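You operate a simulated robot arm through the tools that you are given. There is no shell and no other tool. Be economical: measure what you need, move in short steps, check, and stop when the job is done.

The job below is to be done with a simulated two-armed robot. You get a single attempt, and the scene is never put back.

## Task
Take the gold bushing and leave it on the top of the washer lid. Then take the brass bushing on the top of the beige table and put it away on the shelf of the grey bench. Then put the carb from the top of the beige table on the grey cover. Then take the steel bushing and put it on the shelf under the pipe rack. Then fetch the steel cap and set it on the top of the brown cabinet. Then push the second brown drawer from the top shut. Then open the left cupboard door, take the brass nut from the top of the brown cabinet and leave it on the upper shelf in the low cupboard, then shut the door. Keep to this order. Set down upright: carb.

Only the result counts: the job must be done as asked and must still hold three seconds after the hand-in. Knocking over, shifting, dropping, spilling or breaking anything else fails it. A push-on lid holds only when it is set on centred and level and pressed home; a screw cap is set on level and turned clockwise until tight.

## Robot
Two 7-joint arms with two-finger parallel grippers on one trunk, on a base that drives. Base frame: it is fixed to the floor where the robot stands at the start and does not move with it; the origin is under the middle of the robot, x ahead of it, y to its left, z up; the surface under the hand at the start is at about z = 0.8. Units: m, rad, N and s.
The left shoulder is at the start at [0.07, 0.177, 1.045], the right one opposite. With the tool pointing down near the work surface each hand reaches from about 0.3 to 0.74 m from the robot's upright axis, wherever it stands, measured 20 degrees to its own side. Places, roughly: brass bushing (4x4x2 cm) [0.4, -0.1, 0.8]; brass nut (6x5x3 cm) [-2, -1.8, 1]; carb (6x5x6 cm) [0.5, 0, 0.8]; gold bushing (4x4x2 cm) [0.5, -0.1, 0.8]; grey cover [0.75, 0, 0.75]; left cupboard door [2.9, -2.7, 0.5]; second brown drawer [-1.8, -1.6, 0.7]; shelf of the grey bench [0.5, 1.7, 0.2]; shelf under the pipe rack [1.3, 1.4, 0.4]; steel bushing (4x4x3 cm) [0.4, 0.1, 0.8]; steel cap (7x7x5 cm) [1.2, 1, 0.8]; top of the brown cabinet [-2.1, -1.6, 1]; top of the washer lid [4.4, 2.8, 1.1]; upper shelf in the low cupboard [2.7, -2.9, 0.5]. Payload 3.43 kg a hand.
The tool frame of a hand sits at the grasp point between the pads (the TCP): z along the fingers, y along the line on which they close. The tips reach 0.03 m beyond it. The gripper opens to 0.094 m. The fingers are 0.028 m wide and 0.01 m thick; the gripper's body (0.05 by 0.096 m) begins 0.055 m behind the TCP.
Orientation is told as [roll, pitch, yaw] about the base's x, y, z axes, in that order, counted from this pose: with the fingers straight down and closing along the base's y, the tool's x points along the base's -x, its y along +y and its z along -z.

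## Interface
- The arms move only by the tool nudge_tool. It takes "left_plan", "right_plan" or both (then of equal length, played together; a hand with none holds still); each is one flat list of numbers, 7 for each row, row after row: the turn, a rotation vector about the base's x, y, z in degrees, then the shift along the base's x, y, z in mm, then the gripper command, from -1 (fully open) to 1 (shut), values between in proportion. In form: [ax, ay, az, tx, ty, tz, grip, ax, ay, az, tx, ty, tz, grip, ...]. A call has 1 to 10 rows; each row shifts and turns the commanded pose from where the row before left it. Rows are played at 5 a second. More than 0.05 m and 0.15 rad between two rows, or a gripper value outside its range, and nothing of the call is played. Where a pose cannot be reached the arm comes as near as it can. A force on the tool above 40 N (or 10 N above the force at the start of the call, whichever is more), or a blocked arm, ends the call early, and 0.2 s more pass. The fingers move at their own pace (about 0.153 m/s each) and stop on an object; they squeeze with about 40 N. The grip force told is the motor's: it shows also when the fingers shut on nothing. Time passes only in rows, and 0.2 s behind the last, so rows that do not move let the fingers close. It gives the time, the measured TCP pose, the force on the tool (base axes), the opening and the grip force at its end, in the units of the frame above (readings bear some noise), with the torque about the TCP (base axes, N m) and any sound that the robot's microphone picked up, and new pictures: "views" is both (left out), scene, wrist or none (wrist: the cameras of the hands that moved).
- Cameras (640 x 400 px; columns grow to the right, rows downward): "scene" is now at [0.1253, 0.0034, 1.3415]; the picture's right is [0.06, -1.00, -0.00], its down [-0.77, -0.05, -0.63] and it looks along [0.63, 0.04, -0.78] (base axes); focal length 246 px, centre (320, 200). "left" rides on the left gripper at [0.076, -0.014, -0.102] in its tool frame; the picture's right is [0.18, 0.98, 0.00], its down [-0.75, 0.14, -0.64] and it looks along [-0.63, 0.12, 0.77] (tool axes); focal length 243 px, centre (320, 200). "right" rides on the right gripper at [0.076, 0.014, -0.103] in its tool frame; the picture's right is [-0.18, 0.98, 0.00], its down [-0.75, -0.14, -0.64] and it looks along [-0.63, -0.12, 0.77] (tool axes); focal length 243 px, centre (320, 200). There is no depth. A picture from a camera that has moved, and an enlarged one, comes with that camera's place and axes in the base frame and with its lens.
- slide_trunk(by): slides the trunk up (or, below 0, down) by that many m; the arms and the scene camera ride with it, the base frame stays. It gives what a move gives, with no picture.
- steer(legs): drives the robot by 1 to 6 legs, each [ahead, turn to the left] in m and rad, along the robot's own axes; the way and the turn of a leg run together, so that a leg with both is an arc; at most 1.5 m and 3.142 rad a leg. The arms and the cameras ride along, it lands a little off, and it stops where it bumps. It gives what a move gives, and a new picture of the scene camera.
- pan_tilt(pan, tilt): turns the head with the scene camera to pan (to the left, within 1.501 rad either way) and tilt (down, from -0.506 to 1.204), counted from straight ahead of the robot. It gives what a move gives, and a new picture of the scene camera.
- close_up(camera, box): a new picture of the part [left, top, right, bottom] of that camera's present view, enlarged. The clock stands still meanwhile.
- close_job(): hands the job in; it is judged then, once.

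Go step by step. Nothing tells you exact positions but the pictures and the camera data: compare them with the known pose of the tool, close in by small moves and look again before you grip or let go. The budget is 217 turns and 260 pictures, counting those below and the enlarged ones. Unless the task says otherwise, let go and move clear before handing in.

The tools are called as a command line: name --argument value ..., lists and objects as JSON in quotes. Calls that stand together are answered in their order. nudge_tool: Moves the arms, as the interface text tells. Its arguments: {"type":"object","properties":{"left_plan":{"type":"array"},"right_plan":{"type":"array"},"views":{"type":"string","enum":["both","scene","wrist","none"]}},"required":[]} The other tools are called the same way: slide_trunk (by) slides the trunk up or down; steer (legs) drives the base; pan_tilt (pan, tilt) turns the head that bears the scene camera; close_up (camera, box) takes an enlarged picture of a part of a camera's view; close_job () hands the job in.

At the start:

```text
time_s: 0.0
left_tcp_pos: [0.4732, 0.2, 1.0439]
left_orientation: [0.001, 0.0, 0.0]
left_contact_force: [0.2, 0.5, -0.4]
left_wrist_torque: [-0.02, 0.02, 0.02]
left_width: 0.094
left_grip_force: 0.2
right_tcp_pos: [0.3789, -0.1884, 1.1333]
right_orientation: [0.002, -0.001, 0.002]
right_contact_force: [-0.1, -0.1, 0.4]
right_wrist_torque: [0.01, -0.01, 0.0]
right_width: 0.0939
right_grip_force: 0.1
trunk travel left (down, up): [-0.625, 0.215]
robot x, y, heading: [0.0025, -0.0014, 0.0]
head pan, tilt: [0.059, 0.887]
```

scene: 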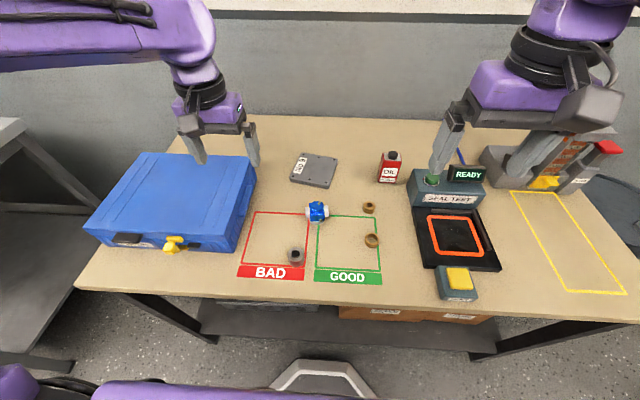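
right: 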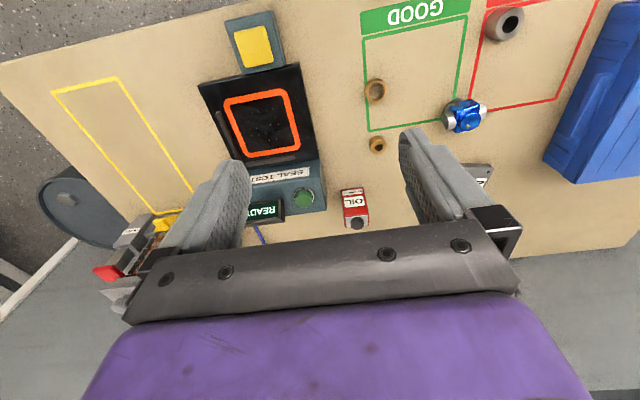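
left: 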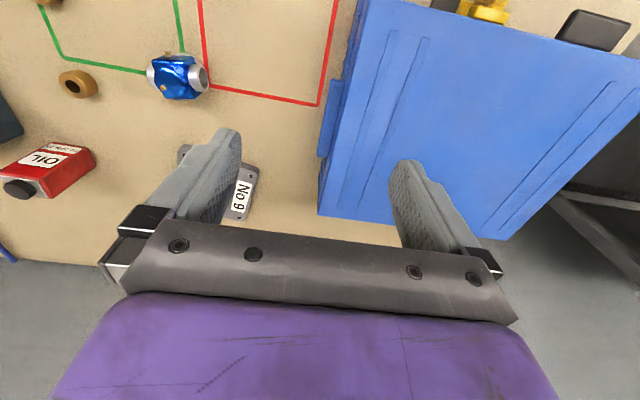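

The two bushings lie at the GOOD square, the steel one at BAD, and the carb between them. I'll look closer to tell gold from brass.

close_up --camera "scene" --box '[270, 140, 430, 290]'

close_up --camera "right" --box '[340, 0, 540, 170]'

```text
2.67 times, centred on (350, 215) of scene
camera zoom: at [0.1253, 0.0034, 1.3415], right [0.06, -1.0, 0.0], down [-0.77, -0.05, -0.63], along [0.63, 0.04, -0.78], focal length 655 px, centre (240, 160)
```

zoom: 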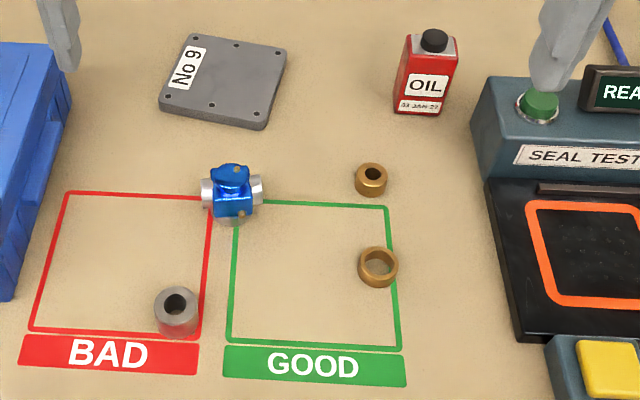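

```text
2.35 times, centred on (440, 85) of right
camera zoom: at [0.3025, -0.1743, 1.2363], right [0.18, 0.98, 0.0], down [0.75, -0.14, 0.64], along [0.63, -0.12, -0.77], focal length 571 px, centre (38, 471)
```

zoom: 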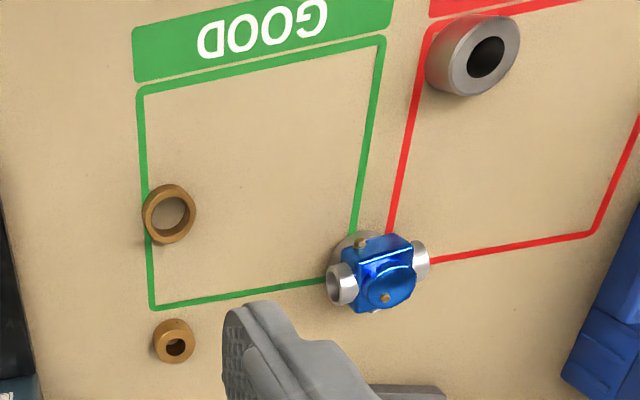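

Gold is the one farther away at about (0.542, -0.106, 0.80); brass is nearer, at about (0.44, -0.106). I bring the right hand above the gold one.

nudge_tool --right_plan '[0, 0, 0, 40.75, 20.5, -18, -1, 0, 0, 0, 40.75, 20.5, -18, -1, 0, 0, 0, 40.75, 20.5, -18, -1, 0, 0, 0, 40.75, 20.5, -18, -1, 0, 0, 0, 0, 0, -40, -1, 0, 0, 0, 0, 0, -40, -1, 0, 0, 0, 0, 0, -40, -1, 0, 0, 0, 0, 0, -40, -1]' --views "both"

```text
time_s: 1.8
left_tcp_pos: [0.4735, 0.1987, 1.0444]
left_orientation: [-0.002, 0.0, 0.0]
left_contact_force: [0.2, 0.6, -0.3]
left_wrist_torque: [-0.03, 0.0, 0.01]
left_width: 0.0941
left_grip_force: 0.1
right_tcp_pos: [0.5414, -0.1059, 0.9013]
right_orientation: [0.003, -0.002, 0.002]
right_contact_force: [0.1, -0.5, 0.3]
right_wrist_torque: [-0.02, 0.0, -0.02]
right_width: 0.0943
right_grip_force: 0.1
trunk travel left (down, up): [-0.625, 0.215]
robot x, y, heading: [-0.0002, 0.0032, -0.005]
head pan, tilt: [0.059, 0.887]
camera scene: at [0.1258, 0.0031, 1.3415], right [0.06, -1.0, 0.0], down [-0.77, -0.05, -0.63], along [0.63, 0.04, -0.78], focal length 246 px, centre (320, 200)
camera right: at [0.4642, -0.0917, 1.004], right [0.18, 0.98, 0.0], down [0.75, -0.14, 0.64], along [0.63, -0.12, -0.77], focal length 243 px, centre (320, 200)
```

scene: 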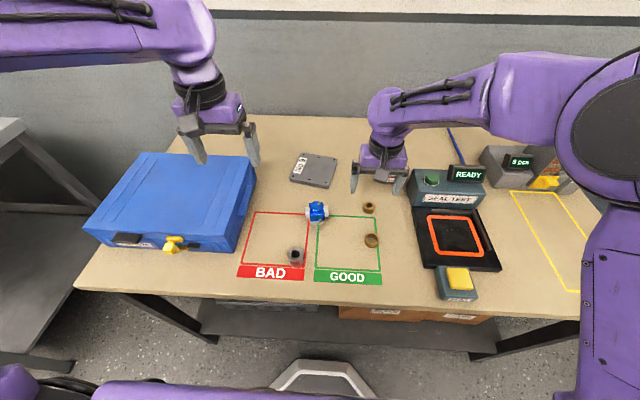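
right: 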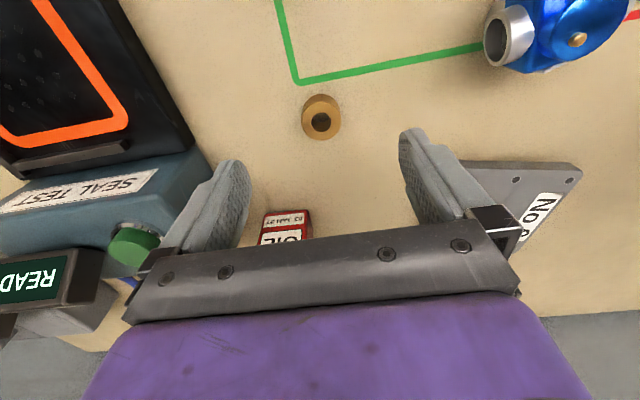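

The sighting agrees: gold sits at (0.541, -0.106), under the hand. I go down and grip.

nudge_tool --right_plan '[0, 0, 0, 0, 0, -40, -1, 0, 0, 0, 0, 0, -35, -1, 0, 0, 0, 0, 0, 0, -1]' --views "wrist"

```text
time_s: 2.6
left_tcp_pos: [0.4701, 0.201, 1.0464]
left_orientation: [-0.001, -0.004, 0.002]
left_contact_force: [-0.4, 0.6, -1.3]
left_wrist_torque: [0.02, -0.01, -0.01]
left_width: 0.0941
left_grip_force: 0.2
right_tcp_pos: [0.5412, -0.1043, 0.8306]
right_orientation: [0.0, -0.013, 0.003]
right_contact_force: [3.4, -2.3, 32.6]
right_wrist_torque: [-0.69, 0.34, 0.3]
right_width: 0.0938
right_grip_force: 0.0
trunk travel left (down, up): [-0.625, 0.215]
robot x, y, heading: [0.0023, 0.0011, -0.001]
head pan, tilt: [0.059, 0.887]
camera right: at [0.4632, -0.091, 0.9319], right [0.18, 0.98, 0.0], down [0.75, -0.14, 0.65], along [0.64, -0.12, -0.76], focal length 243 px, centre (320, 200)
```

right: 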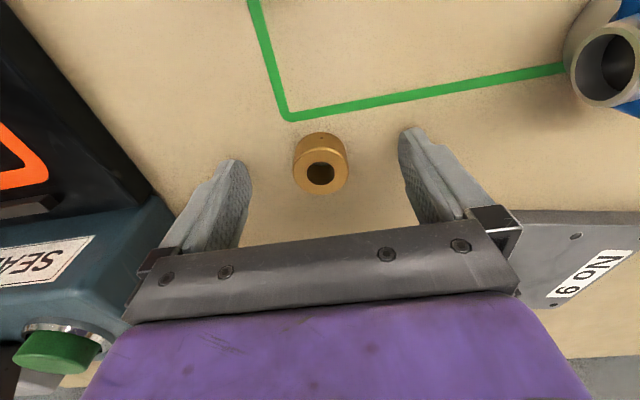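

The tips touch the table (about z = 0.80), so I rise 6 mm and shut the fingers.

nudge_tool --right_plan '[0, 0, 0, -2, 0, 3, -1, 0, 0, 0, 0, 0, 3, 0, 0, 0, 0, 0, 0, 0, 1, 0, 0, 0, 0, 0, 0, 1, 0, 0, 0, 0, 0, 0, 1]' --views "wrist"

nudge_tool --right_plan '[0, 0, 0, 0, 0, 20, 1, 0, 0, 0, 0, 0, 30, 1, 0, 0, 0, 0, 0, 50, 1, 0, 0, 0, -40, -10, 20, 1, 0, 0, 0, -40, -20, 20, 1, 0, 0, 0, -40, -20, 20, 1, 0, 0, 0, -40, -20, 20, 1]' --views "wrist"

```text
time_s: 3.1
left_tcp_pos: [0.4731, 0.1998, 1.0443]
left_orientation: [-0.002, -0.004, 0.001]
left_contact_force: [0.4, 1.6, 0.0]
left_wrist_torque: [0.02, -0.01, -0.03]
left_width: 0.094
left_grip_force: 0.0
right_tcp_pos: [0.541, -0.1059, 0.8299]
right_orientation: [0.0, -0.004, 0.0]
right_contact_force: [-1.8, 1.6, 6.8]
right_wrist_torque: [-0.19, 0.21, -0.04]
right_width: 0.0465
right_grip_force: 0.1
trunk travel left (down, up): [-0.625, 0.215]
robot x, y, heading: [-0.0011, -0.0018, 0.003]
head pan, tilt: [0.059, 0.887]
stopped in row 2 (right hand): the force on the tool passed its limit at 122 N (the readings are from after the stop); the commanded pose is now the measured one
camera right: at [0.4626, -0.0911, 0.9324], right [0.18, 0.98, 0.0], down [0.75, -0.14, 0.64], along [0.63, -0.12, -0.76], focal length 243 px, centre (320, 200)
```

right: 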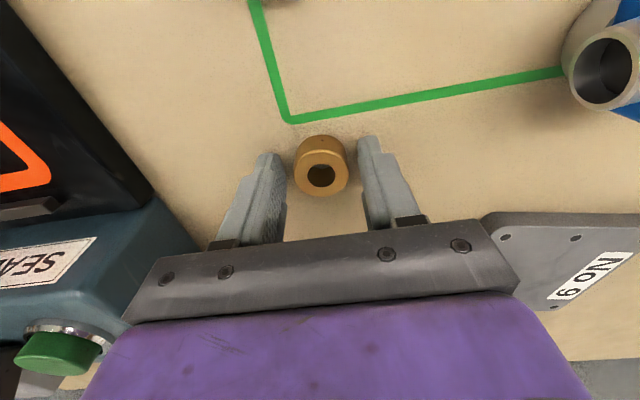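

```text
time_s: 4.7
left_tcp_pos: [0.4716, 0.1959, 1.0443]
left_orientation: [0.006, -0.002, 0.0]
left_contact_force: [0.2, -0.9, -0.5]
left_wrist_torque: [0.03, 0.0, -0.01]
left_width: 0.0941
left_grip_force: 0.1
right_tcp_pos: [0.3828, -0.1828, 1.0106]
right_orientation: [0.004, -0.005, 0.003]
right_contact_force: [0.1, -0.7, -1.0]
right_wrist_torque: [0.03, -0.04, 0.01]
right_width: 0.0303
right_grip_force: 40.5
trunk travel left (down, up): [-0.625, 0.215]
robot x, y, heading: [0.002, 0.0019, -0.001]
head pan, tilt: [0.059, 0.887]
camera right: at [0.3039, -0.1684, 1.1128], right [0.18, 0.98, 0.0], down [0.75, -0.14, 0.64], along [0.63, -0.11, -0.76], focal length 243 px, centre (320, 200)
```

right: 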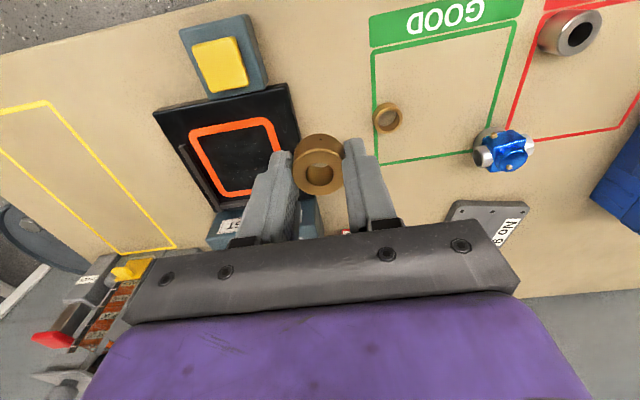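

The gold bushing is in the right hand (30 mm across). Now I look round to find the way to the washer.

pan_tilt --pan 0.5 --tilt 0.2

pan_tilt --pan 1.4 --tilt 0.4

pan_tilt --pan -0.8 --tilt 0.3

```text
time_s: 5.8
left_tcp_pos: [0.4734, 0.1993, 1.0432]
left_orientation: [-0.001, -0.001, -0.001]
left_contact_force: [0.2, -0.2, 0.5]
left_wrist_torque: [0.02, -0.02, 0.0]
left_width: 0.0939
left_grip_force: 0.0
right_tcp_pos: [0.3833, -0.1778, 1.011]
right_orientation: [0.001, -0.001, 0.002]
right_contact_force: [0.2, -0.5, -0.7]
right_wrist_torque: [0.0, -0.01, -0.03]
right_width: 0.0306
right_grip_force: 40.3
trunk travel left (down, up): [-0.625, 0.215]
robot x, y, heading: [-0.0032, 0.0026, -0.007]
head pan, tilt: [0.499, 0.201]
camera scene: at [0.1312, 0.0428, 1.4019], right [0.48, -0.88, 0.0], down [-0.18, -0.1, -0.98], along [0.86, 0.47, -0.2], focal length 246 px, centre (320, 200)
```

scene: 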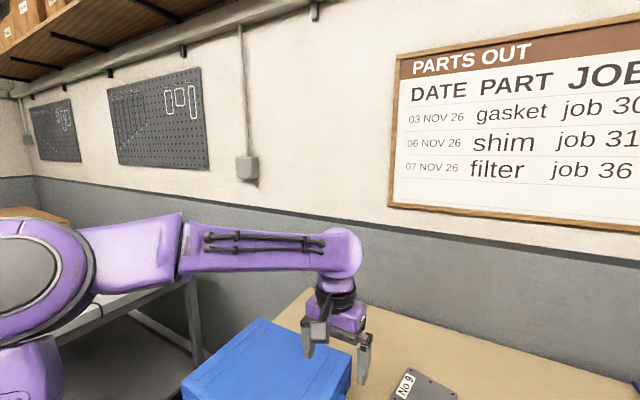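

```text
time_s: 7.0
left_tcp_pos: [0.4733, 0.2, 1.0446]
left_orientation: [-0.001, 0.0, 0.002]
left_contact_force: [-0.1, -0.9, 0.9]
left_wrist_torque: [0.03, 0.0, -0.02]
left_width: 0.0939
left_grip_force: 0.1
right_tcp_pos: [0.3826, -0.1784, 1.0106]
right_orientation: [0.0, 0.0, 0.003]
right_contact_force: [0.3, -0.7, -0.9]
right_wrist_torque: [0.01, 0.02, 0.01]
right_width: 0.0302
right_grip_force: 40.1
trunk travel left (down, up): [-0.625, 0.215]
robot x, y, heading: [0.0019, -0.0048, 0.001]
head pan, tilt: [1.4, 0.4]
camera scene: at [0.0654, 0.0902, 1.3834], right [0.99, -0.17, 0.0], down [-0.07, -0.38, -0.92], along [0.16, 0.91, -0.39], focal length 246 px, centre (320, 200)
```

scene: 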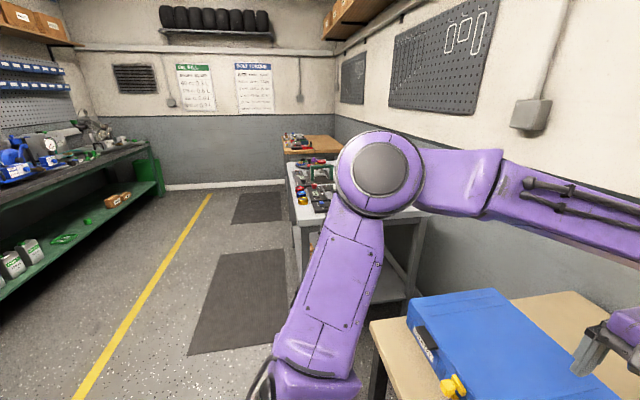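

```text
time_s: 9.0
left_tcp_pos: [0.4726, 0.1997, 1.0437]
left_orientation: [-0.002, 0.0, -0.002]
left_contact_force: [-0.2, 0.1, 0.0]
left_wrist_torque: [-0.01, -0.01, -0.03]
left_width: 0.094
left_grip_force: 0.0
right_tcp_pos: [0.384, -0.1781, 1.01]
right_orientation: [-0.001, 0.0, 0.002]
right_contact_force: [-0.8, 0.1, -1.6]
right_wrist_torque: [0.0, -0.01, 0.01]
right_width: 0.0299
right_grip_force: 39.7
trunk travel left (down, up): [-0.625, 0.215]
robot x, y, heading: [-0.0055, 0.0018, 0.002]
head pan, tilt: [-0.799, 0.3]
camera scene: at [0.1146, -0.0681, 1.3927], right [-0.72, -0.7, 0.0], down [-0.21, 0.21, -0.96], along [0.67, -0.68, -0.3], focal length 246 px, centre (320, 200)
```

scene: 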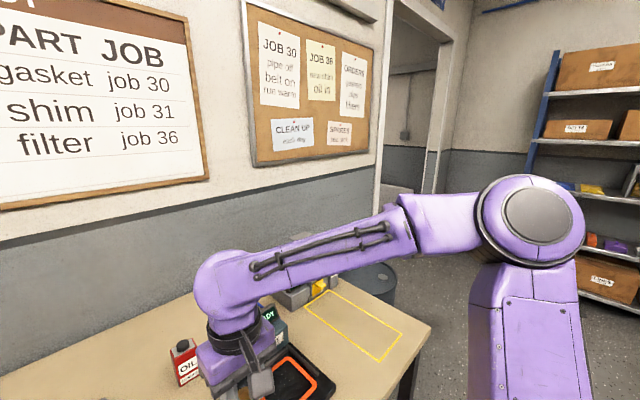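

A wall stands at x ≈ 1, and a doorway in it near y ≈ -2.3 leads to the washer's room. I back off, turn right and drive towards it.

steer --legs '[[-0.45, 0], [0, -1.571], [1.4, 0]]'

pan_tilt --pan 0.6 --tilt 0.4

```text
time_s: 22.2
left_tcp_pos: [-0.2639, -1.8977, 1.0428]
left_orientation: [0.0, 0.0, -1.578]
left_contact_force: [1.0, 0.4, 0.2]
left_wrist_torque: [0.02, 0.0, -0.01]
left_width: 0.094
left_grip_force: 0.1
right_tcp_pos: [-0.642, -1.8043, 1.0105]
right_orientation: [0.001, -0.001, -1.579]
right_contact_force: [-0.2, 1.1, -0.3]
right_wrist_torque: [-0.03, 0.03, -0.01]
right_width: 0.0304
right_grip_force: 39.6
trunk travel left (down, up): [-0.625, 0.215]
robot x, y, heading: [-0.4621, -1.4249, -1.575]
head pan, tilt: [-0.799, 0.3]
camera scene: at [-0.5291, -1.5396, 1.3927], right [-0.69, 0.72, 0.0], down [0.21, 0.2, -0.96], along [-0.69, -0.66, -0.3], focal length 246 px, centre (320, 200)
```

scene: 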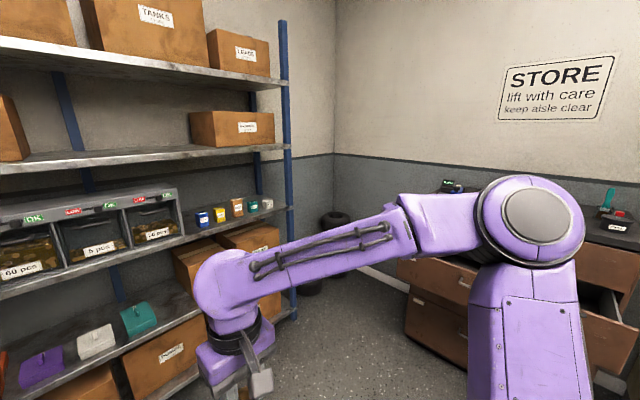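

```text
time_s: 23.8
left_tcp_pos: [-0.2625, -1.8981, 1.0439]
left_orientation: [0.0, -0.002, -1.578]
left_contact_force: [0.0, 0.0, 0.8]
left_wrist_torque: [0.0, -0.02, 0.0]
left_width: 0.0941
left_grip_force: 0.1
right_tcp_pos: [-0.6416, -1.8048, 1.0101]
right_orientation: [-0.001, -0.002, -1.577]
right_contact_force: [-1.0, -0.3, -0.8]
right_wrist_torque: [0.03, -0.02, 0.01]
right_width: 0.0303
right_grip_force: 39.9
trunk travel left (down, up): [-0.625, 0.215]
robot x, y, heading: [-0.4602, -1.4236, -1.587]
head pan, tilt: [0.6, 0.4]
camera scene: at [-0.41, -1.5519, 1.3834], right [-0.83, -0.56, 0.0], down [-0.22, 0.32, -0.92], along [0.51, -0.76, -0.39], focal length 246 px, centre (320, 200)
```

scene: 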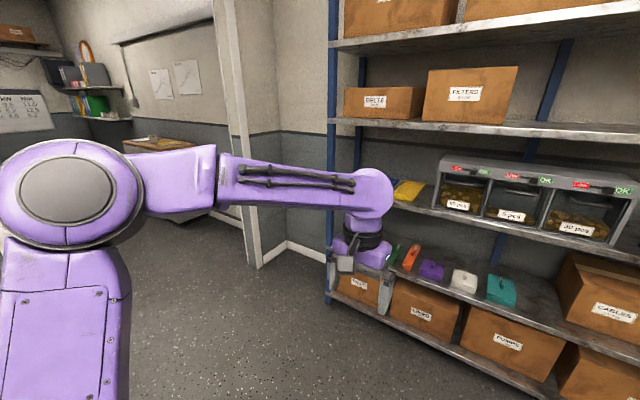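

pan_tilt --pan 1.4 --tilt 0.4

```text
time_s: 24.9
left_tcp_pos: [-0.2629, -1.8992, 1.0439]
left_orientation: [0.0, 0.001, -1.579]
left_contact_force: [-0.2, -0.4, 0.3]
left_wrist_torque: [0.01, 0.02, 0.0]
left_width: 0.094
left_grip_force: 0.0
right_tcp_pos: [-0.641, -1.8044, 1.0111]
right_orientation: [-0.002, -0.001, -1.577]
right_contact_force: [0.4, 0.2, -1.5]
right_wrist_torque: [-0.03, -0.03, 0.01]
right_width: 0.0303
right_grip_force: 39.4
trunk travel left (down, up): [-0.625, 0.215]
robot x, y, heading: [-0.4571, -1.4249, -1.58]
head pan, tilt: [1.4, 0.4]
camera scene: at [-0.3705, -1.4916, 1.3834], right [-0.18, -0.98, 0.0], down [-0.38, 0.07, -0.92], along [0.91, -0.16, -0.39], focal length 246 px, centre (320, 200)
```

scene: 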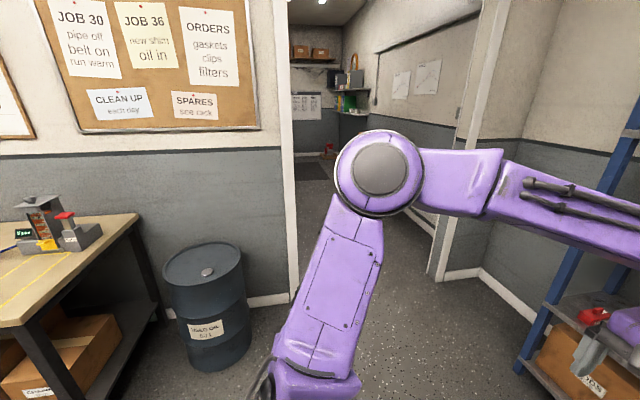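

The doorway runs from y ≈ -1.55 to -2.70 at x ≈ 1.0. I swing through its middle (y ≈ -2.12).

steer --legs '[[0.25, 0], [0, 1.13], [1.03, 0], [0, 0.45]]'

pan_tilt --pan 0.0 --tilt 0.5

```text
time_s: 35.7
left_tcp_pos: [0.9207, -1.9407, 1.044]
left_orientation: [0.002, -0.001, -0.005]
left_contact_force: [0.6, -0.7, 0.7]
left_wrist_torque: [-0.02, 0.0, 0.0]
left_width: 0.094
left_grip_force: 0.1
right_tcp_pos: [0.8293, -2.3179, 1.0103]
right_orientation: [0.002, 0.001, -0.004]
right_contact_force: [0.0, -0.1, -0.5]
right_wrist_torque: [0.03, -0.04, 0.02]
right_width: 0.0303
right_grip_force: 40.2
trunk travel left (down, up): [-0.625, 0.215]
robot x, y, heading: [0.4438, -2.1399, -0.005]
head pan, tilt: [1.4, 0.4]
camera scene: at [0.5123, -2.048, 1.3834], right [0.98, -0.18, 0.0], down [-0.07, -0.38, -0.92], along [0.16, 0.91, -0.39], focal length 246 px, centre (320, 200)
```

scene: 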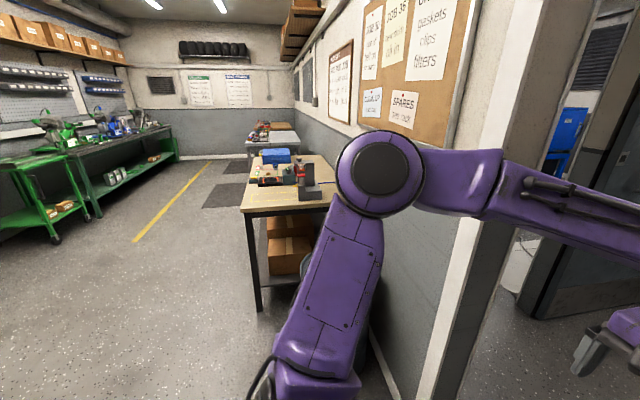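

```text
time_s: 37.3
left_tcp_pos: [0.9213, -1.9404, 1.0435]
left_orientation: [-0.001, -0.001, -0.005]
left_contact_force: [-0.1, 0.6, -0.7]
left_wrist_torque: [0.0, 0.03, -0.04]
left_width: 0.0941
left_grip_force: 0.1
right_tcp_pos: [0.8278, -2.3173, 1.0098]
right_orientation: [0.002, 0.0, -0.006]
right_contact_force: [-0.4, 0.8, -0.1]
right_wrist_torque: [-0.01, -0.03, -0.01]
right_width: 0.0303
right_grip_force: 40.7
trunk travel left (down, up): [-0.625, 0.215]
robot x, y, heading: [0.4465, -2.1384, -0.003]
head pan, tilt: [0.0, 0.499]
camera scene: at [0.587, -2.1397, 1.3743], right [-0.01, -1.0, 0.0], down [-0.48, 0.0, -0.88], along [0.88, -0.01, -0.48], focal length 246 px, centre (320, 200)
```

scene: 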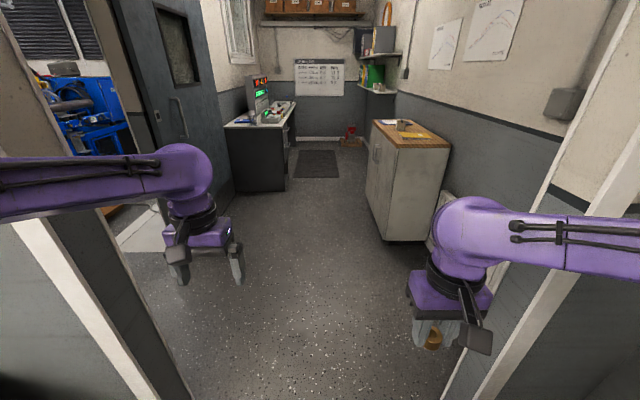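

I see a corridor with the white cupboard on the right and another doorway on the left to the blue room. I drive through the first doorway and look left.

steer --legs '[[0.9, 0]]'

pan_tilt --pan 1.0 --tilt 0.5

```text
time_s: 41.9
left_tcp_pos: [1.8, -1.935, 1.0433]
left_orientation: [0.0, 0.001, 0.007]
left_contact_force: [0.3, 0.4, -0.2]
left_wrist_torque: [0.01, 0.01, 0.0]
left_width: 0.094
left_grip_force: 0.0
right_tcp_pos: [1.7115, -2.3138, 1.0103]
right_orientation: [0.003, 0.0, 0.007]
right_contact_force: [-0.5, 0.0, -1.0]
right_wrist_torque: [0.01, -0.01, -0.07]
right_width: 0.0302
right_grip_force: 39.8
trunk travel left (down, up): [-0.625, 0.215]
robot x, y, heading: [1.3272, -2.1407, 0.008]
head pan, tilt: [0.0, 0.499]
camera scene: at [1.468, -2.138, 1.3743], right [0.01, -1.0, 0.0], down [-0.48, 0.0, -0.88], along [0.88, 0.01, -0.48], focal length 246 px, centre (320, 200)
```

scene: 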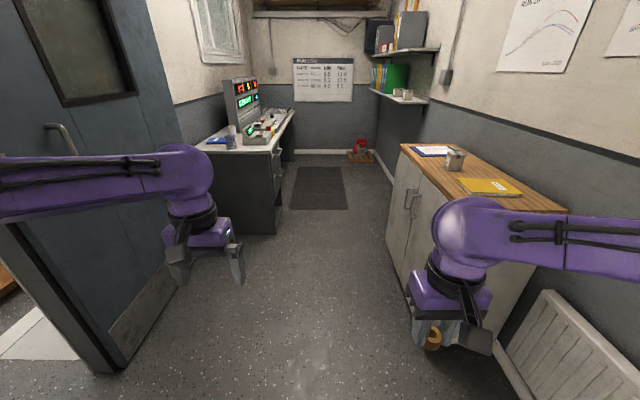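

```text
time_s: 43.2
left_tcp_pos: [1.7995, -1.9348, 1.0434]
left_orientation: [0.0, -0.001, 0.007]
left_contact_force: [-0.6, 0.9, 0.0]
left_wrist_torque: [0.01, -0.02, 0.0]
left_width: 0.0941
left_grip_force: 0.0
right_tcp_pos: [1.7121, -2.3138, 1.0114]
right_orientation: [0.001, 0.0, 0.006]
right_contact_force: [-0.4, 0.0, -1.0]
right_wrist_torque: [-0.01, 0.0, 0.02]
right_width: 0.0304
right_grip_force: 40.6
trunk travel left (down, up): [-0.625, 0.215]
robot x, y, heading: [1.3265, -2.1363, 0.006]
head pan, tilt: [1.0, 0.499]
camera scene: at [1.4257, -2.0617, 1.3743], right [0.84, -0.54, 0.0], down [-0.26, -0.4, -0.88], along [0.47, 0.74, -0.48], focal length 246 px, centre (320, 200)
```

scene: 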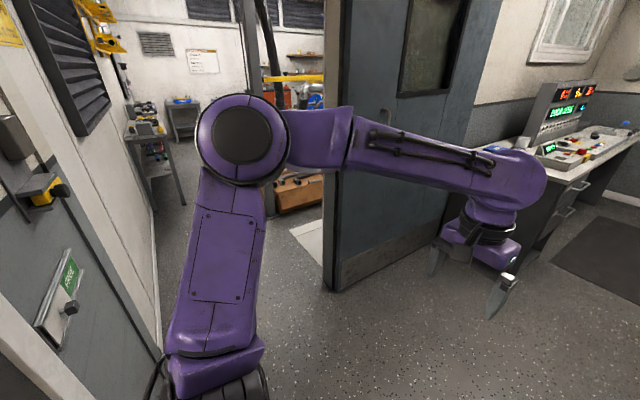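

The way to the other room is between the left wall (x ≈ 1.1) and the open door's edge (x ≈ 2.15). I centre on x ≈ 1.65, turn left and look.

steer --legs '[[0.31, 0], [0, 1.565]]'

pan_tilt --pan 0.0 --tilt 0.5

```text
time_s: 49.1
left_tcp_pos: [1.44, -1.6638, 1.0437]
left_orientation: [0.001, 0.0, 1.579]
left_contact_force: [0.9, -0.4, 0.9]
left_wrist_torque: [0.0, -0.02, -0.01]
left_width: 0.0937
left_grip_force: 0.0
right_tcp_pos: [1.8198, -1.7535, 1.0103]
right_orientation: [0.002, 0.001, 1.579]
right_contact_force: [0.2, -0.2, -1.4]
right_wrist_torque: [0.0, -0.02, 0.01]
right_width: 0.0305
right_grip_force: 40.3
trunk travel left (down, up): [-0.625, 0.215]
robot x, y, heading: [1.6437, -2.1366, 1.579]
head pan, tilt: [1.0, 0.499]
camera scene: at [1.5662, -2.0384, 1.3743], right [0.53, 0.85, 0.0], down [0.41, -0.26, -0.88], along [-0.74, 0.47, -0.48], focal length 246 px, centre (320, 200)
```

scene: 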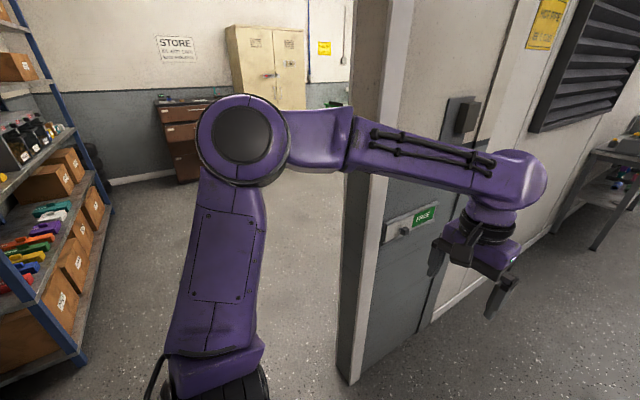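

```text
time_s: 50.4
left_tcp_pos: [1.4402, -1.6649, 1.0436]
left_orientation: [0.001, 0.0, 1.579]
left_contact_force: [-0.2, -0.4, -0.7]
left_wrist_torque: [0.0, -0.03, 0.01]
left_width: 0.0941
left_grip_force: 0.0
right_tcp_pos: [1.8196, -1.7517, 1.0111]
right_orientation: [0.002, 0.0, 1.579]
right_contact_force: [-0.1, 0.2, -0.8]
right_wrist_torque: [-0.02, 0.01, 0.01]
right_width: 0.0302
right_grip_force: 39.8
trunk travel left (down, up): [-0.625, 0.215]
robot x, y, heading: [1.6447, -2.1393, 1.579]
head pan, tilt: [0.0, 0.499]
camera scene: at [1.6425, -1.9959, 1.3743], right [1.0, 0.01, 0.0], down [0.0, -0.48, -0.88], along [-0.01, 0.88, -0.48], focal length 246 px, centre (320, 200)
```

scene: 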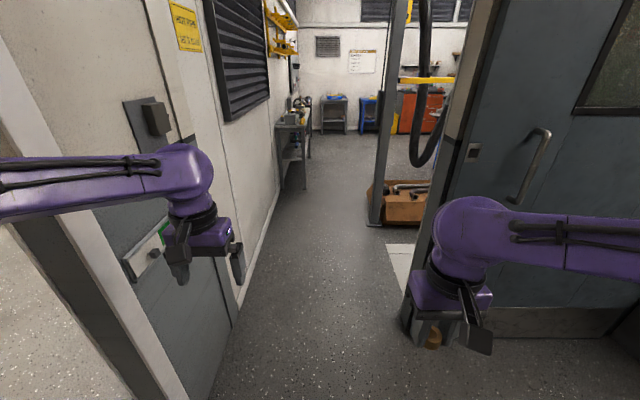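

Clear way ahead: the bench with the pipe rack is ahead left, a post and carton at x ≈ 2.15. I drive through to y ≈ -0.3 and look right.

steer --legs '[[1.5, 0], [0.3, 0]]'

pan_tilt --pan -0.6 --tilt 0.4

```text
time_s: 59.5
left_tcp_pos: [1.3706, 0.1339, 1.0444]
left_orientation: [0.0, 0.001, 1.617]
left_contact_force: [-0.5, -0.3, -0.3]
left_wrist_torque: [0.0, 0.01, 0.01]
left_width: 0.0939
left_grip_force: 0.0
right_tcp_pos: [1.754, 0.0597, 1.0103]
right_orientation: [0.003, 0.001, 1.616]
right_contact_force: [0.0, 0.6, -1.4]
right_wrist_torque: [-0.02, -0.01, 0.01]
right_width: 0.0301
right_grip_force: 39.5
trunk travel left (down, up): [-0.625, 0.215]
robot x, y, heading: [1.5907, -0.3304, 1.618]
head pan, tilt: [0.0, 0.499]
camera scene: at [1.5851, -0.1903, 1.3743], right [1.0, 0.04, 0.0], down [0.02, -0.48, -0.88], along [-0.04, 0.88, -0.48], focal length 246 px, centre (320, 200)
```

scene: 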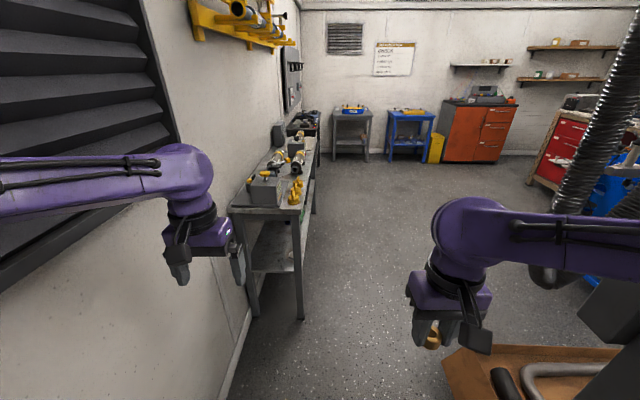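

```text
time_s: 60.5
left_tcp_pos: [1.3718, 0.1328, 1.0442]
left_orientation: [0.0, 0.0, 1.617]
left_contact_force: [-0.1, -0.1, 0.6]
left_wrist_torque: [-0.01, -0.01, -0.01]
left_width: 0.0941
left_grip_force: 0.1
right_tcp_pos: [1.7533, 0.0602, 1.0112]
right_orientation: [0.001, -0.003, 1.617]
right_contact_force: [-0.1, 0.4, -1.2]
right_wrist_torque: [-0.02, 0.0, 0.0]
right_width: 0.0301
right_grip_force: 39.9
trunk travel left (down, up): [-0.625, 0.215]
robot x, y, heading: [1.5912, -0.3319, 1.615]
head pan, tilt: [-0.6, 0.4]
camera scene: at [1.6379, -0.2025, 1.3834], right [0.85, -0.53, 0.0], down [-0.21, -0.33, -0.92], along [0.49, 0.78, -0.39], focal length 246 px, centre (320, 200)
```

scene: 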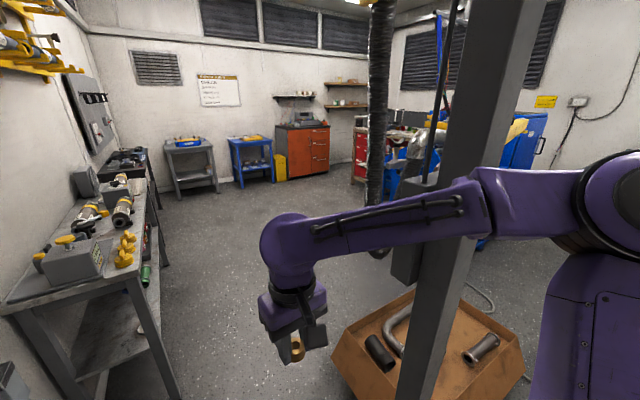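

The washer should lie beyond the hose to the right ahead. I pass between the bench and the carton and then look again.

steer --legs '[[0, -0.1], [0.53, 0], [0, -0.26], [1.2, 0]]'

pan_tilt --pan -0.6 --tilt 0.4

```text
time_s: 70.8
left_tcp_pos: [1.9357, 1.8741, 1.044]
left_orientation: [0.0, -0.001, 1.274]
left_contact_force: [0.4, -0.5, 0.9]
left_wrist_torque: [0.02, -0.01, 0.01]
left_width: 0.0941
left_grip_force: 0.1
right_tcp_pos: [2.2715, 1.6774, 1.0112]
right_orientation: [0.003, 0.001, 1.275]
right_contact_force: [0.2, 0.5, -0.5]
right_wrist_torque: [-0.02, 0.01, -0.02]
right_width: 0.0304
right_grip_force: 39.9
trunk travel left (down, up): [-0.625, 0.215]
robot x, y, heading: [1.9908, 1.3614, 1.276]
head pan, tilt: [-0.6, 0.4]
camera scene: at [2.0755, 1.4679, 1.3834], right [0.62, -0.78, 0.0], down [-0.3, -0.24, -0.92], along [0.72, 0.57, -0.39], focal length 246 px, centre (320, 200)
```

scene: 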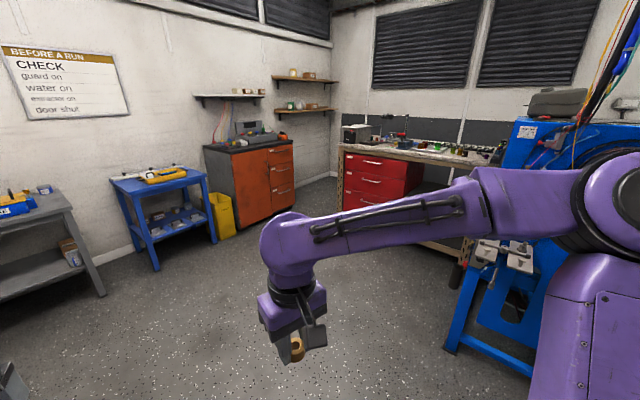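

```text
time_s: 71.4
left_tcp_pos: [1.9348, 1.8735, 1.0439]
left_orientation: [0.0, 0.0, 1.272]
left_contact_force: [-0.5, 0.1, -0.1]
left_wrist_torque: [0.02, 0.0, -0.01]
left_width: 0.0941
left_grip_force: 0.0
right_tcp_pos: [2.2714, 1.6772, 1.0112]
right_orientation: [0.001, 0.0, 1.276]
right_contact_force: [-0.3, -0.9, -1.6]
right_wrist_torque: [-0.01, -0.03, 0.0]
right_width: 0.0303
right_grip_force: 40.1
trunk travel left (down, up): [-0.625, 0.215]
robot x, y, heading: [1.9895, 1.364, 1.277]
head pan, tilt: [-0.6, 0.4]
camera scene: at [2.0756, 1.4681, 1.3834], right [0.62, -0.78, 0.0], down [-0.3, -0.24, -0.92], along [0.72, 0.57, -0.39], focal length 246 px, centre (320, 200)
```

scene: 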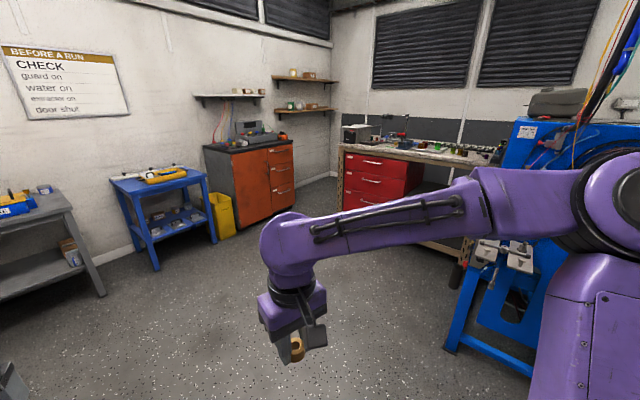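

close_up --camera "scene" --box '[320, 90, 520, 215]'

close_up --camera "scene" --box '[160, 60, 360, 185]'

```text
3.20 times, centred on (420, 152) of scene
camera zoom: at [2.0756, 1.4681, 1.3834], right [0.62, -0.78, 0.0], down [-0.3, -0.24, -0.92], along [0.72, 0.57, -0.39], focal length 786 px, centre (0, 352)
```

zoom: 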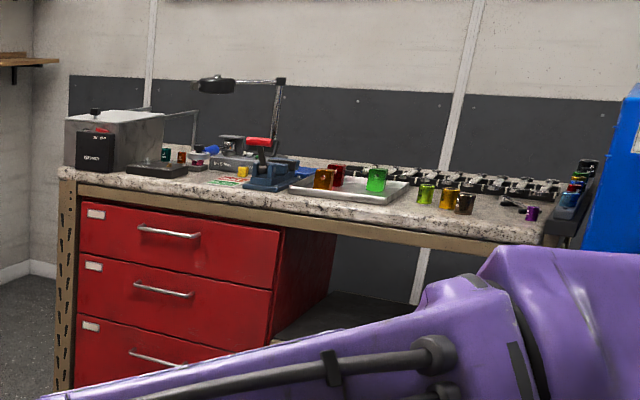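

```text
3.20 times, centred on (260, 122) of scene
camera zoom: at [2.0756, 1.4681, 1.3834], right [0.62, -0.78, 0.0], down [-0.3, -0.24, -0.92], along [0.72, 0.57, -0.39], focal length 786 px, centre (512, 448)
```

zoom: 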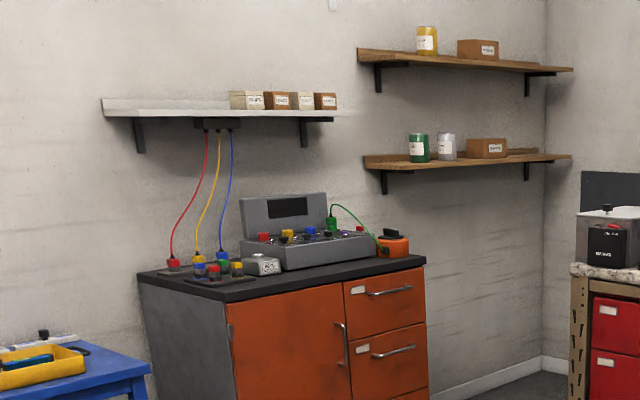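

The washer is the grey box with a knobbed lid on the left end of the red-drawer bench, at about (4.3, 2.8). I drive in front of it, facing +x.

steer --legs '[[0, -0.43], [1.5, 0], [0.6, 0], [0, -0.845]]'

pan_tilt --pan -0.2 --tilt 0.5

```text
time_s: 85.1
left_tcp_pos: [3.8433, 3.0962, 1.0438]
left_orientation: [0.0, 0.0, -0.008]
left_contact_force: [0.1, 0.0, -0.3]
left_wrist_torque: [0.02, 0.0, 0.01]
left_width: 0.0939
left_grip_force: 0.0
right_tcp_pos: [3.7521, 2.7205, 1.0105]
right_orientation: [0.001, 0.001, -0.01]
right_contact_force: [-0.1, -0.3, -1.2]
right_wrist_torque: [0.03, 0.01, 0.02]
right_width: 0.0309
right_grip_force: 40.0
trunk travel left (down, up): [-0.625, 0.215]
robot x, y, heading: [3.3722, 2.8992, -0.012]
head pan, tilt: [-0.6, 0.4]
camera scene: at [3.4955, 2.8462, 1.3834], right [-0.57, -0.82, 0.0], down [-0.32, 0.22, -0.92], along [0.76, -0.53, -0.39], focal length 246 px, centre (320, 200)
```

scene: 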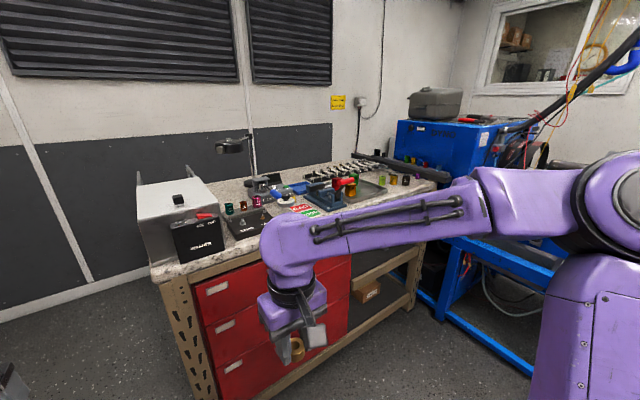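

```text
time_s: 86.0
left_tcp_pos: [3.8447, 3.0964, 1.0437]
left_orientation: [0.001, 0.0, -0.008]
left_contact_force: [0.3, 0.4, -0.6]
left_wrist_torque: [0.03, 0.03, -0.03]
left_width: 0.0939
left_grip_force: 0.1
right_tcp_pos: [3.751, 2.719, 1.0114]
right_orientation: [0.0, -0.001, -0.009]
right_contact_force: [0.1, 0.3, -0.3]
right_wrist_torque: [-0.01, 0.0, -0.01]
right_width: 0.0304
right_grip_force: 40.4
trunk travel left (down, up): [-0.625, 0.215]
robot x, y, heading: [3.3725, 2.9007, -0.009]
head pan, tilt: [-0.201, 0.499]
camera scene: at [3.5085, 2.8803, 1.3743], right [-0.21, -0.98, 0.0], down [-0.47, 0.1, -0.88], along [0.86, -0.18, -0.48], focal length 246 px, centre (320, 200)
```

scene: 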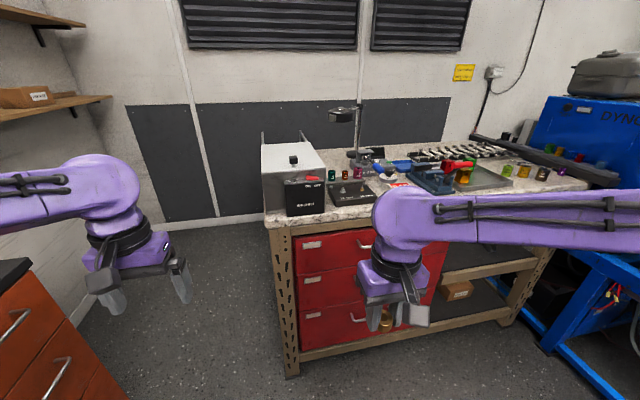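

close_up --camera "scene" --box '[240, 110, 368, 230]'

```text
3.33 times, centred on (304, 170) of scene
camera zoom: at [3.5085, 2.8803, 1.3743], right [-0.21, -0.98, 0.0], down [-0.47, 0.1, -0.88], along [0.86, -0.18, -0.48], focal length 818 px, centre (373, 300)
```

zoom: 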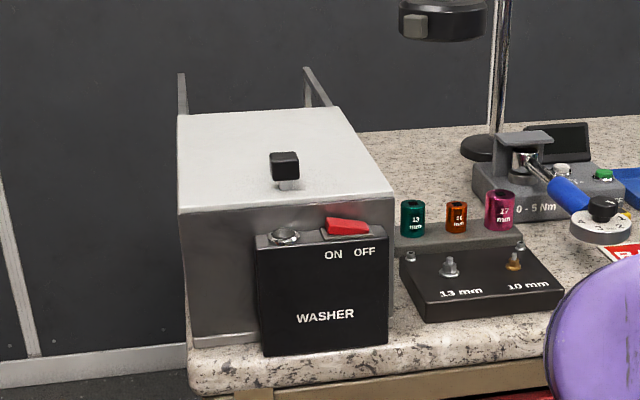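

The washer's lid is flat, at z ≈ 1.1, spanning x 4.19–4.49, y 2.72–2.91, with a knob near its front; I'll set the bushing behind the knob. First I raise the trunk, then drive closer.

slide_trunk --by 0.2

steer --legs '[[0.4, 0]]'

pan_tilt --pan 0.0 --tilt 0.9

```text
time_s: 88.1
left_tcp_pos: [3.8437, 3.0976, 1.2444]
left_orientation: [-0.002, 0.001, -0.008]
left_contact_force: [-0.6, -0.4, 0.0]
left_wrist_torque: [0.04, 0.0, 0.02]
left_width: 0.0941
left_grip_force: 0.1
right_tcp_pos: [3.7511, 2.72, 1.2094]
right_orientation: [0.002, 0.002, -0.01]
right_contact_force: [0.3, -0.4, -0.9]
right_wrist_torque: [-0.02, -0.01, 0.0]
right_width: 0.0303
right_grip_force: 39.5
trunk travel left (down, up): [-0.825, 0.015]
robot x, y, heading: [3.3691, 2.9006, -0.002]
head pan, tilt: [-0.201, 0.499]
```

```text
time_s: 90.6
left_tcp_pos: [4.2333, 3.0954, 1.2454]
left_orientation: [0.0, -0.001, -0.007]
left_contact_force: [0.4, 0.0, -1.2]
left_wrist_torque: [0.0, 0.0, -0.02]
left_width: 0.0941
left_grip_force: 0.1
right_tcp_pos: [4.1398, 2.7186, 1.2119]
right_orientation: [0.001, 0.0, -0.006]
right_contact_force: [0.6, -0.4, -0.3]
right_wrist_torque: [0.0, -0.05, 0.03]
right_width: 0.0303
right_grip_force: 40.4
trunk travel left (down, up): [-0.825, 0.015]
robot x, y, heading: [3.7585, 2.8979, -0.005]
head pan, tilt: [-0.201, 0.499]
camera scene: at [3.897, 2.8778, 1.5745], right [-0.21, -0.98, 0.0], down [-0.47, 0.1, -0.88], along [0.86, -0.18, -0.48], focal length 246 px, centre (320, 200)
```

scene: 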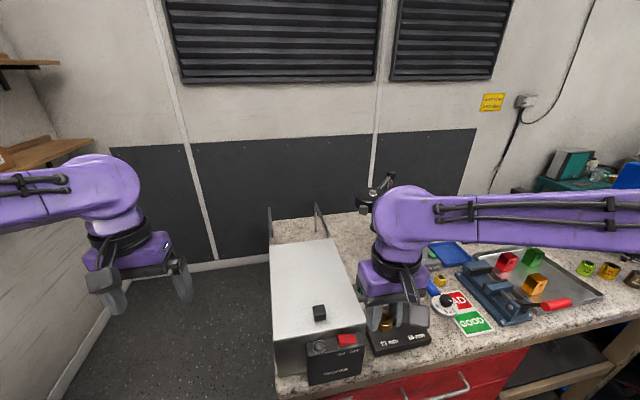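

```text
time_s: 91.5
left_tcp_pos: [4.2353, 3.0949, 1.2442]
left_orientation: [0.002, -0.001, -0.005]
left_contact_force: [-0.5, 0.7, -0.4]
left_wrist_torque: [0.02, 0.04, -0.02]
left_width: 0.0942
left_grip_force: 0.2
right_tcp_pos: [4.1425, 2.7178, 1.2099]
right_orientation: [0.001, 0.001, -0.006]
right_contact_force: [-0.2, 0.3, -0.9]
right_wrist_torque: [0.04, 0.01, -0.03]
right_width: 0.0303
right_grip_force: 40.5
trunk travel left (down, up): [-0.825, 0.015]
robot x, y, heading: [3.7607, 2.8964, -0.004]
head pan, tilt: [0.0, 0.901]
camera scene: at [3.8859, 2.896, 1.5404], right [-0.01, -1.0, 0.0], down [-0.78, 0.01, -0.62], along [0.62, 0.0, -0.78], focal length 246 px, centre (320, 200)
```

scene: 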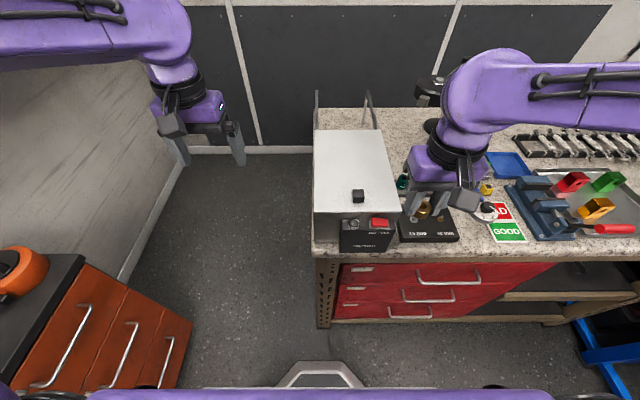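

nudge_tool --right_plan '[0, 0, 0, 38, 16.3, 0, 1, 0, 0, 0, 38, 16.3, 0, 1, 0, 0, 0, 38, 16.3, 0, 1, 0, 0, 0, 38, 16.3, 0, 1, 0, 0, 0, 38, 16.3, 0, 1, 0, 0, 0, 38, 16.3, 0, 1, 0, 0, 0, 0, 0, 0, 1]' --views "both"

```text
time_s: 93.1
left_tcp_pos: [4.2334, 3.0951, 1.2445]
left_orientation: [0.001, -0.001, -0.006]
left_contact_force: [-0.2, -0.8, 0.8]
left_wrist_torque: [0.0, -0.02, 0.0]
left_width: 0.0939
left_grip_force: 0.0
right_tcp_pos: [4.3687, 2.8179, 1.2098]
right_orientation: [0.003, 0.0, -0.006]
right_contact_force: [0.1, -0.5, 0.1]
right_wrist_torque: [0.0, -0.03, 0.01]
right_width: 0.0301
right_grip_force: 40.0
trunk travel left (down, up): [-0.825, 0.015]
robot x, y, heading: [3.7601, 2.8996, -0.001]
head pan, tilt: [0.0, 0.901]
camera scene: at [3.8844, 2.8957, 1.5405], right [-0.01, -1.0, 0.0], down [-0.78, 0.0, -0.62], along [0.62, 0.0, -0.78], focal length 246 px, centre (320, 200)
camera right: at [4.2924, 2.8324, 1.3118], right [0.19, 0.98, 0.0], down [0.75, -0.15, 0.64], along [0.63, -0.12, -0.77], focal length 243 px, centre (320, 200)
```

scene: 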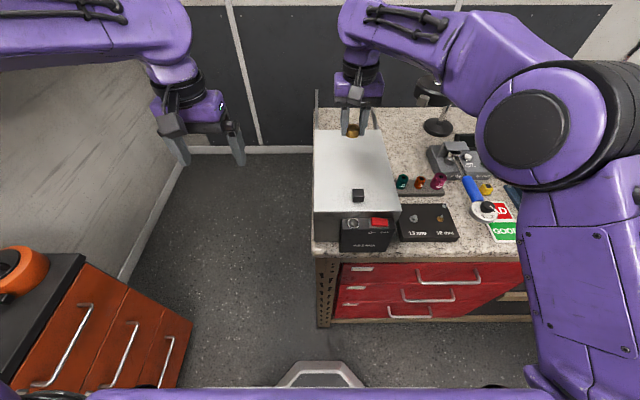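
right: 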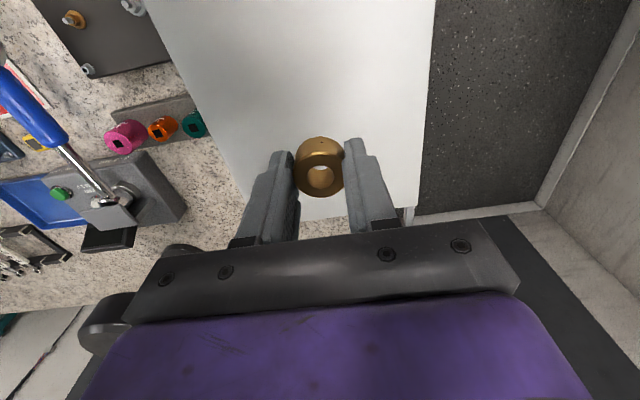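

nudge_tool --right_plan '[0, 0, 0, -20, 0, -30, 1, 0, 0, 0, 0, 0, -25, 1, 0, 0, 0, 0, 0, -10, 1, 0, 0, 0, 0, 0, 0, 1]' --views "both"

```text
time_s: 94.1
left_tcp_pos: [4.2345, 3.094, 1.2441]
left_orientation: [-0.001, 0.0, -0.006]
left_contact_force: [0.2, -0.2, 0.2]
left_wrist_torque: [0.01, -0.02, 0.03]
left_width: 0.094
left_grip_force: 0.0
right_tcp_pos: [4.349, 2.8169, 1.1435]
right_orientation: [-0.001, -0.003, -0.006]
right_contact_force: [0.6, -0.2, -2.1]
right_wrist_torque: [-0.03, 0.01, -0.01]
right_width: 0.0302
right_grip_force: 40.3
trunk travel left (down, up): [-0.825, 0.015]
robot x, y, heading: [3.7599, 2.9006, -0.004]
head pan, tilt: [0.0, 0.901]
camera scene: at [3.8849, 2.8963, 1.5404], right [-0.01, -1.0, 0.0], down [-0.78, 0.0, -0.62], along [0.62, 0.0, -0.78], focal length 246 px, centre (320, 200)
camera right: at [4.2718, 2.832, 1.2457], right [0.19, 0.98, 0.0], down [0.75, -0.15, 0.64], along [0.63, -0.12, -0.77], focal length 243 px, centre (320, 200)
```

scene: 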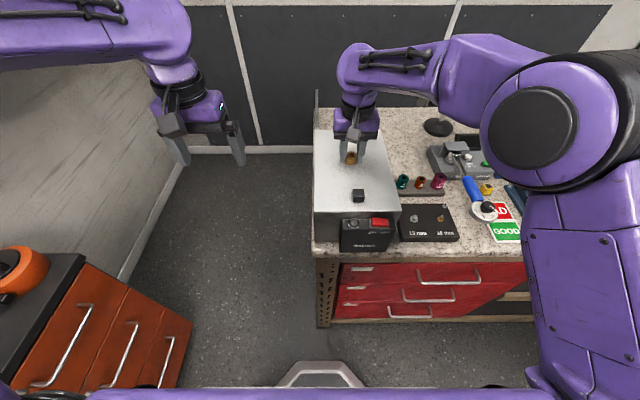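
right: 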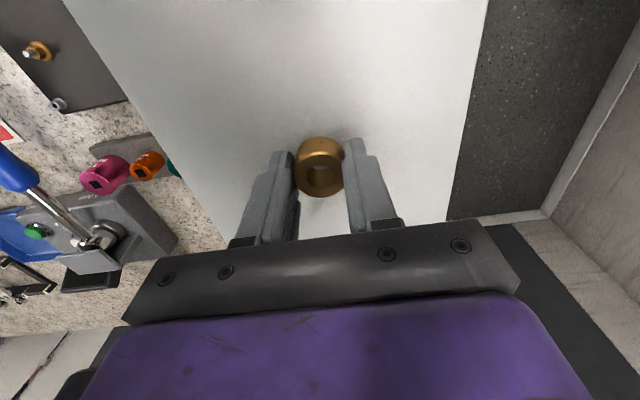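

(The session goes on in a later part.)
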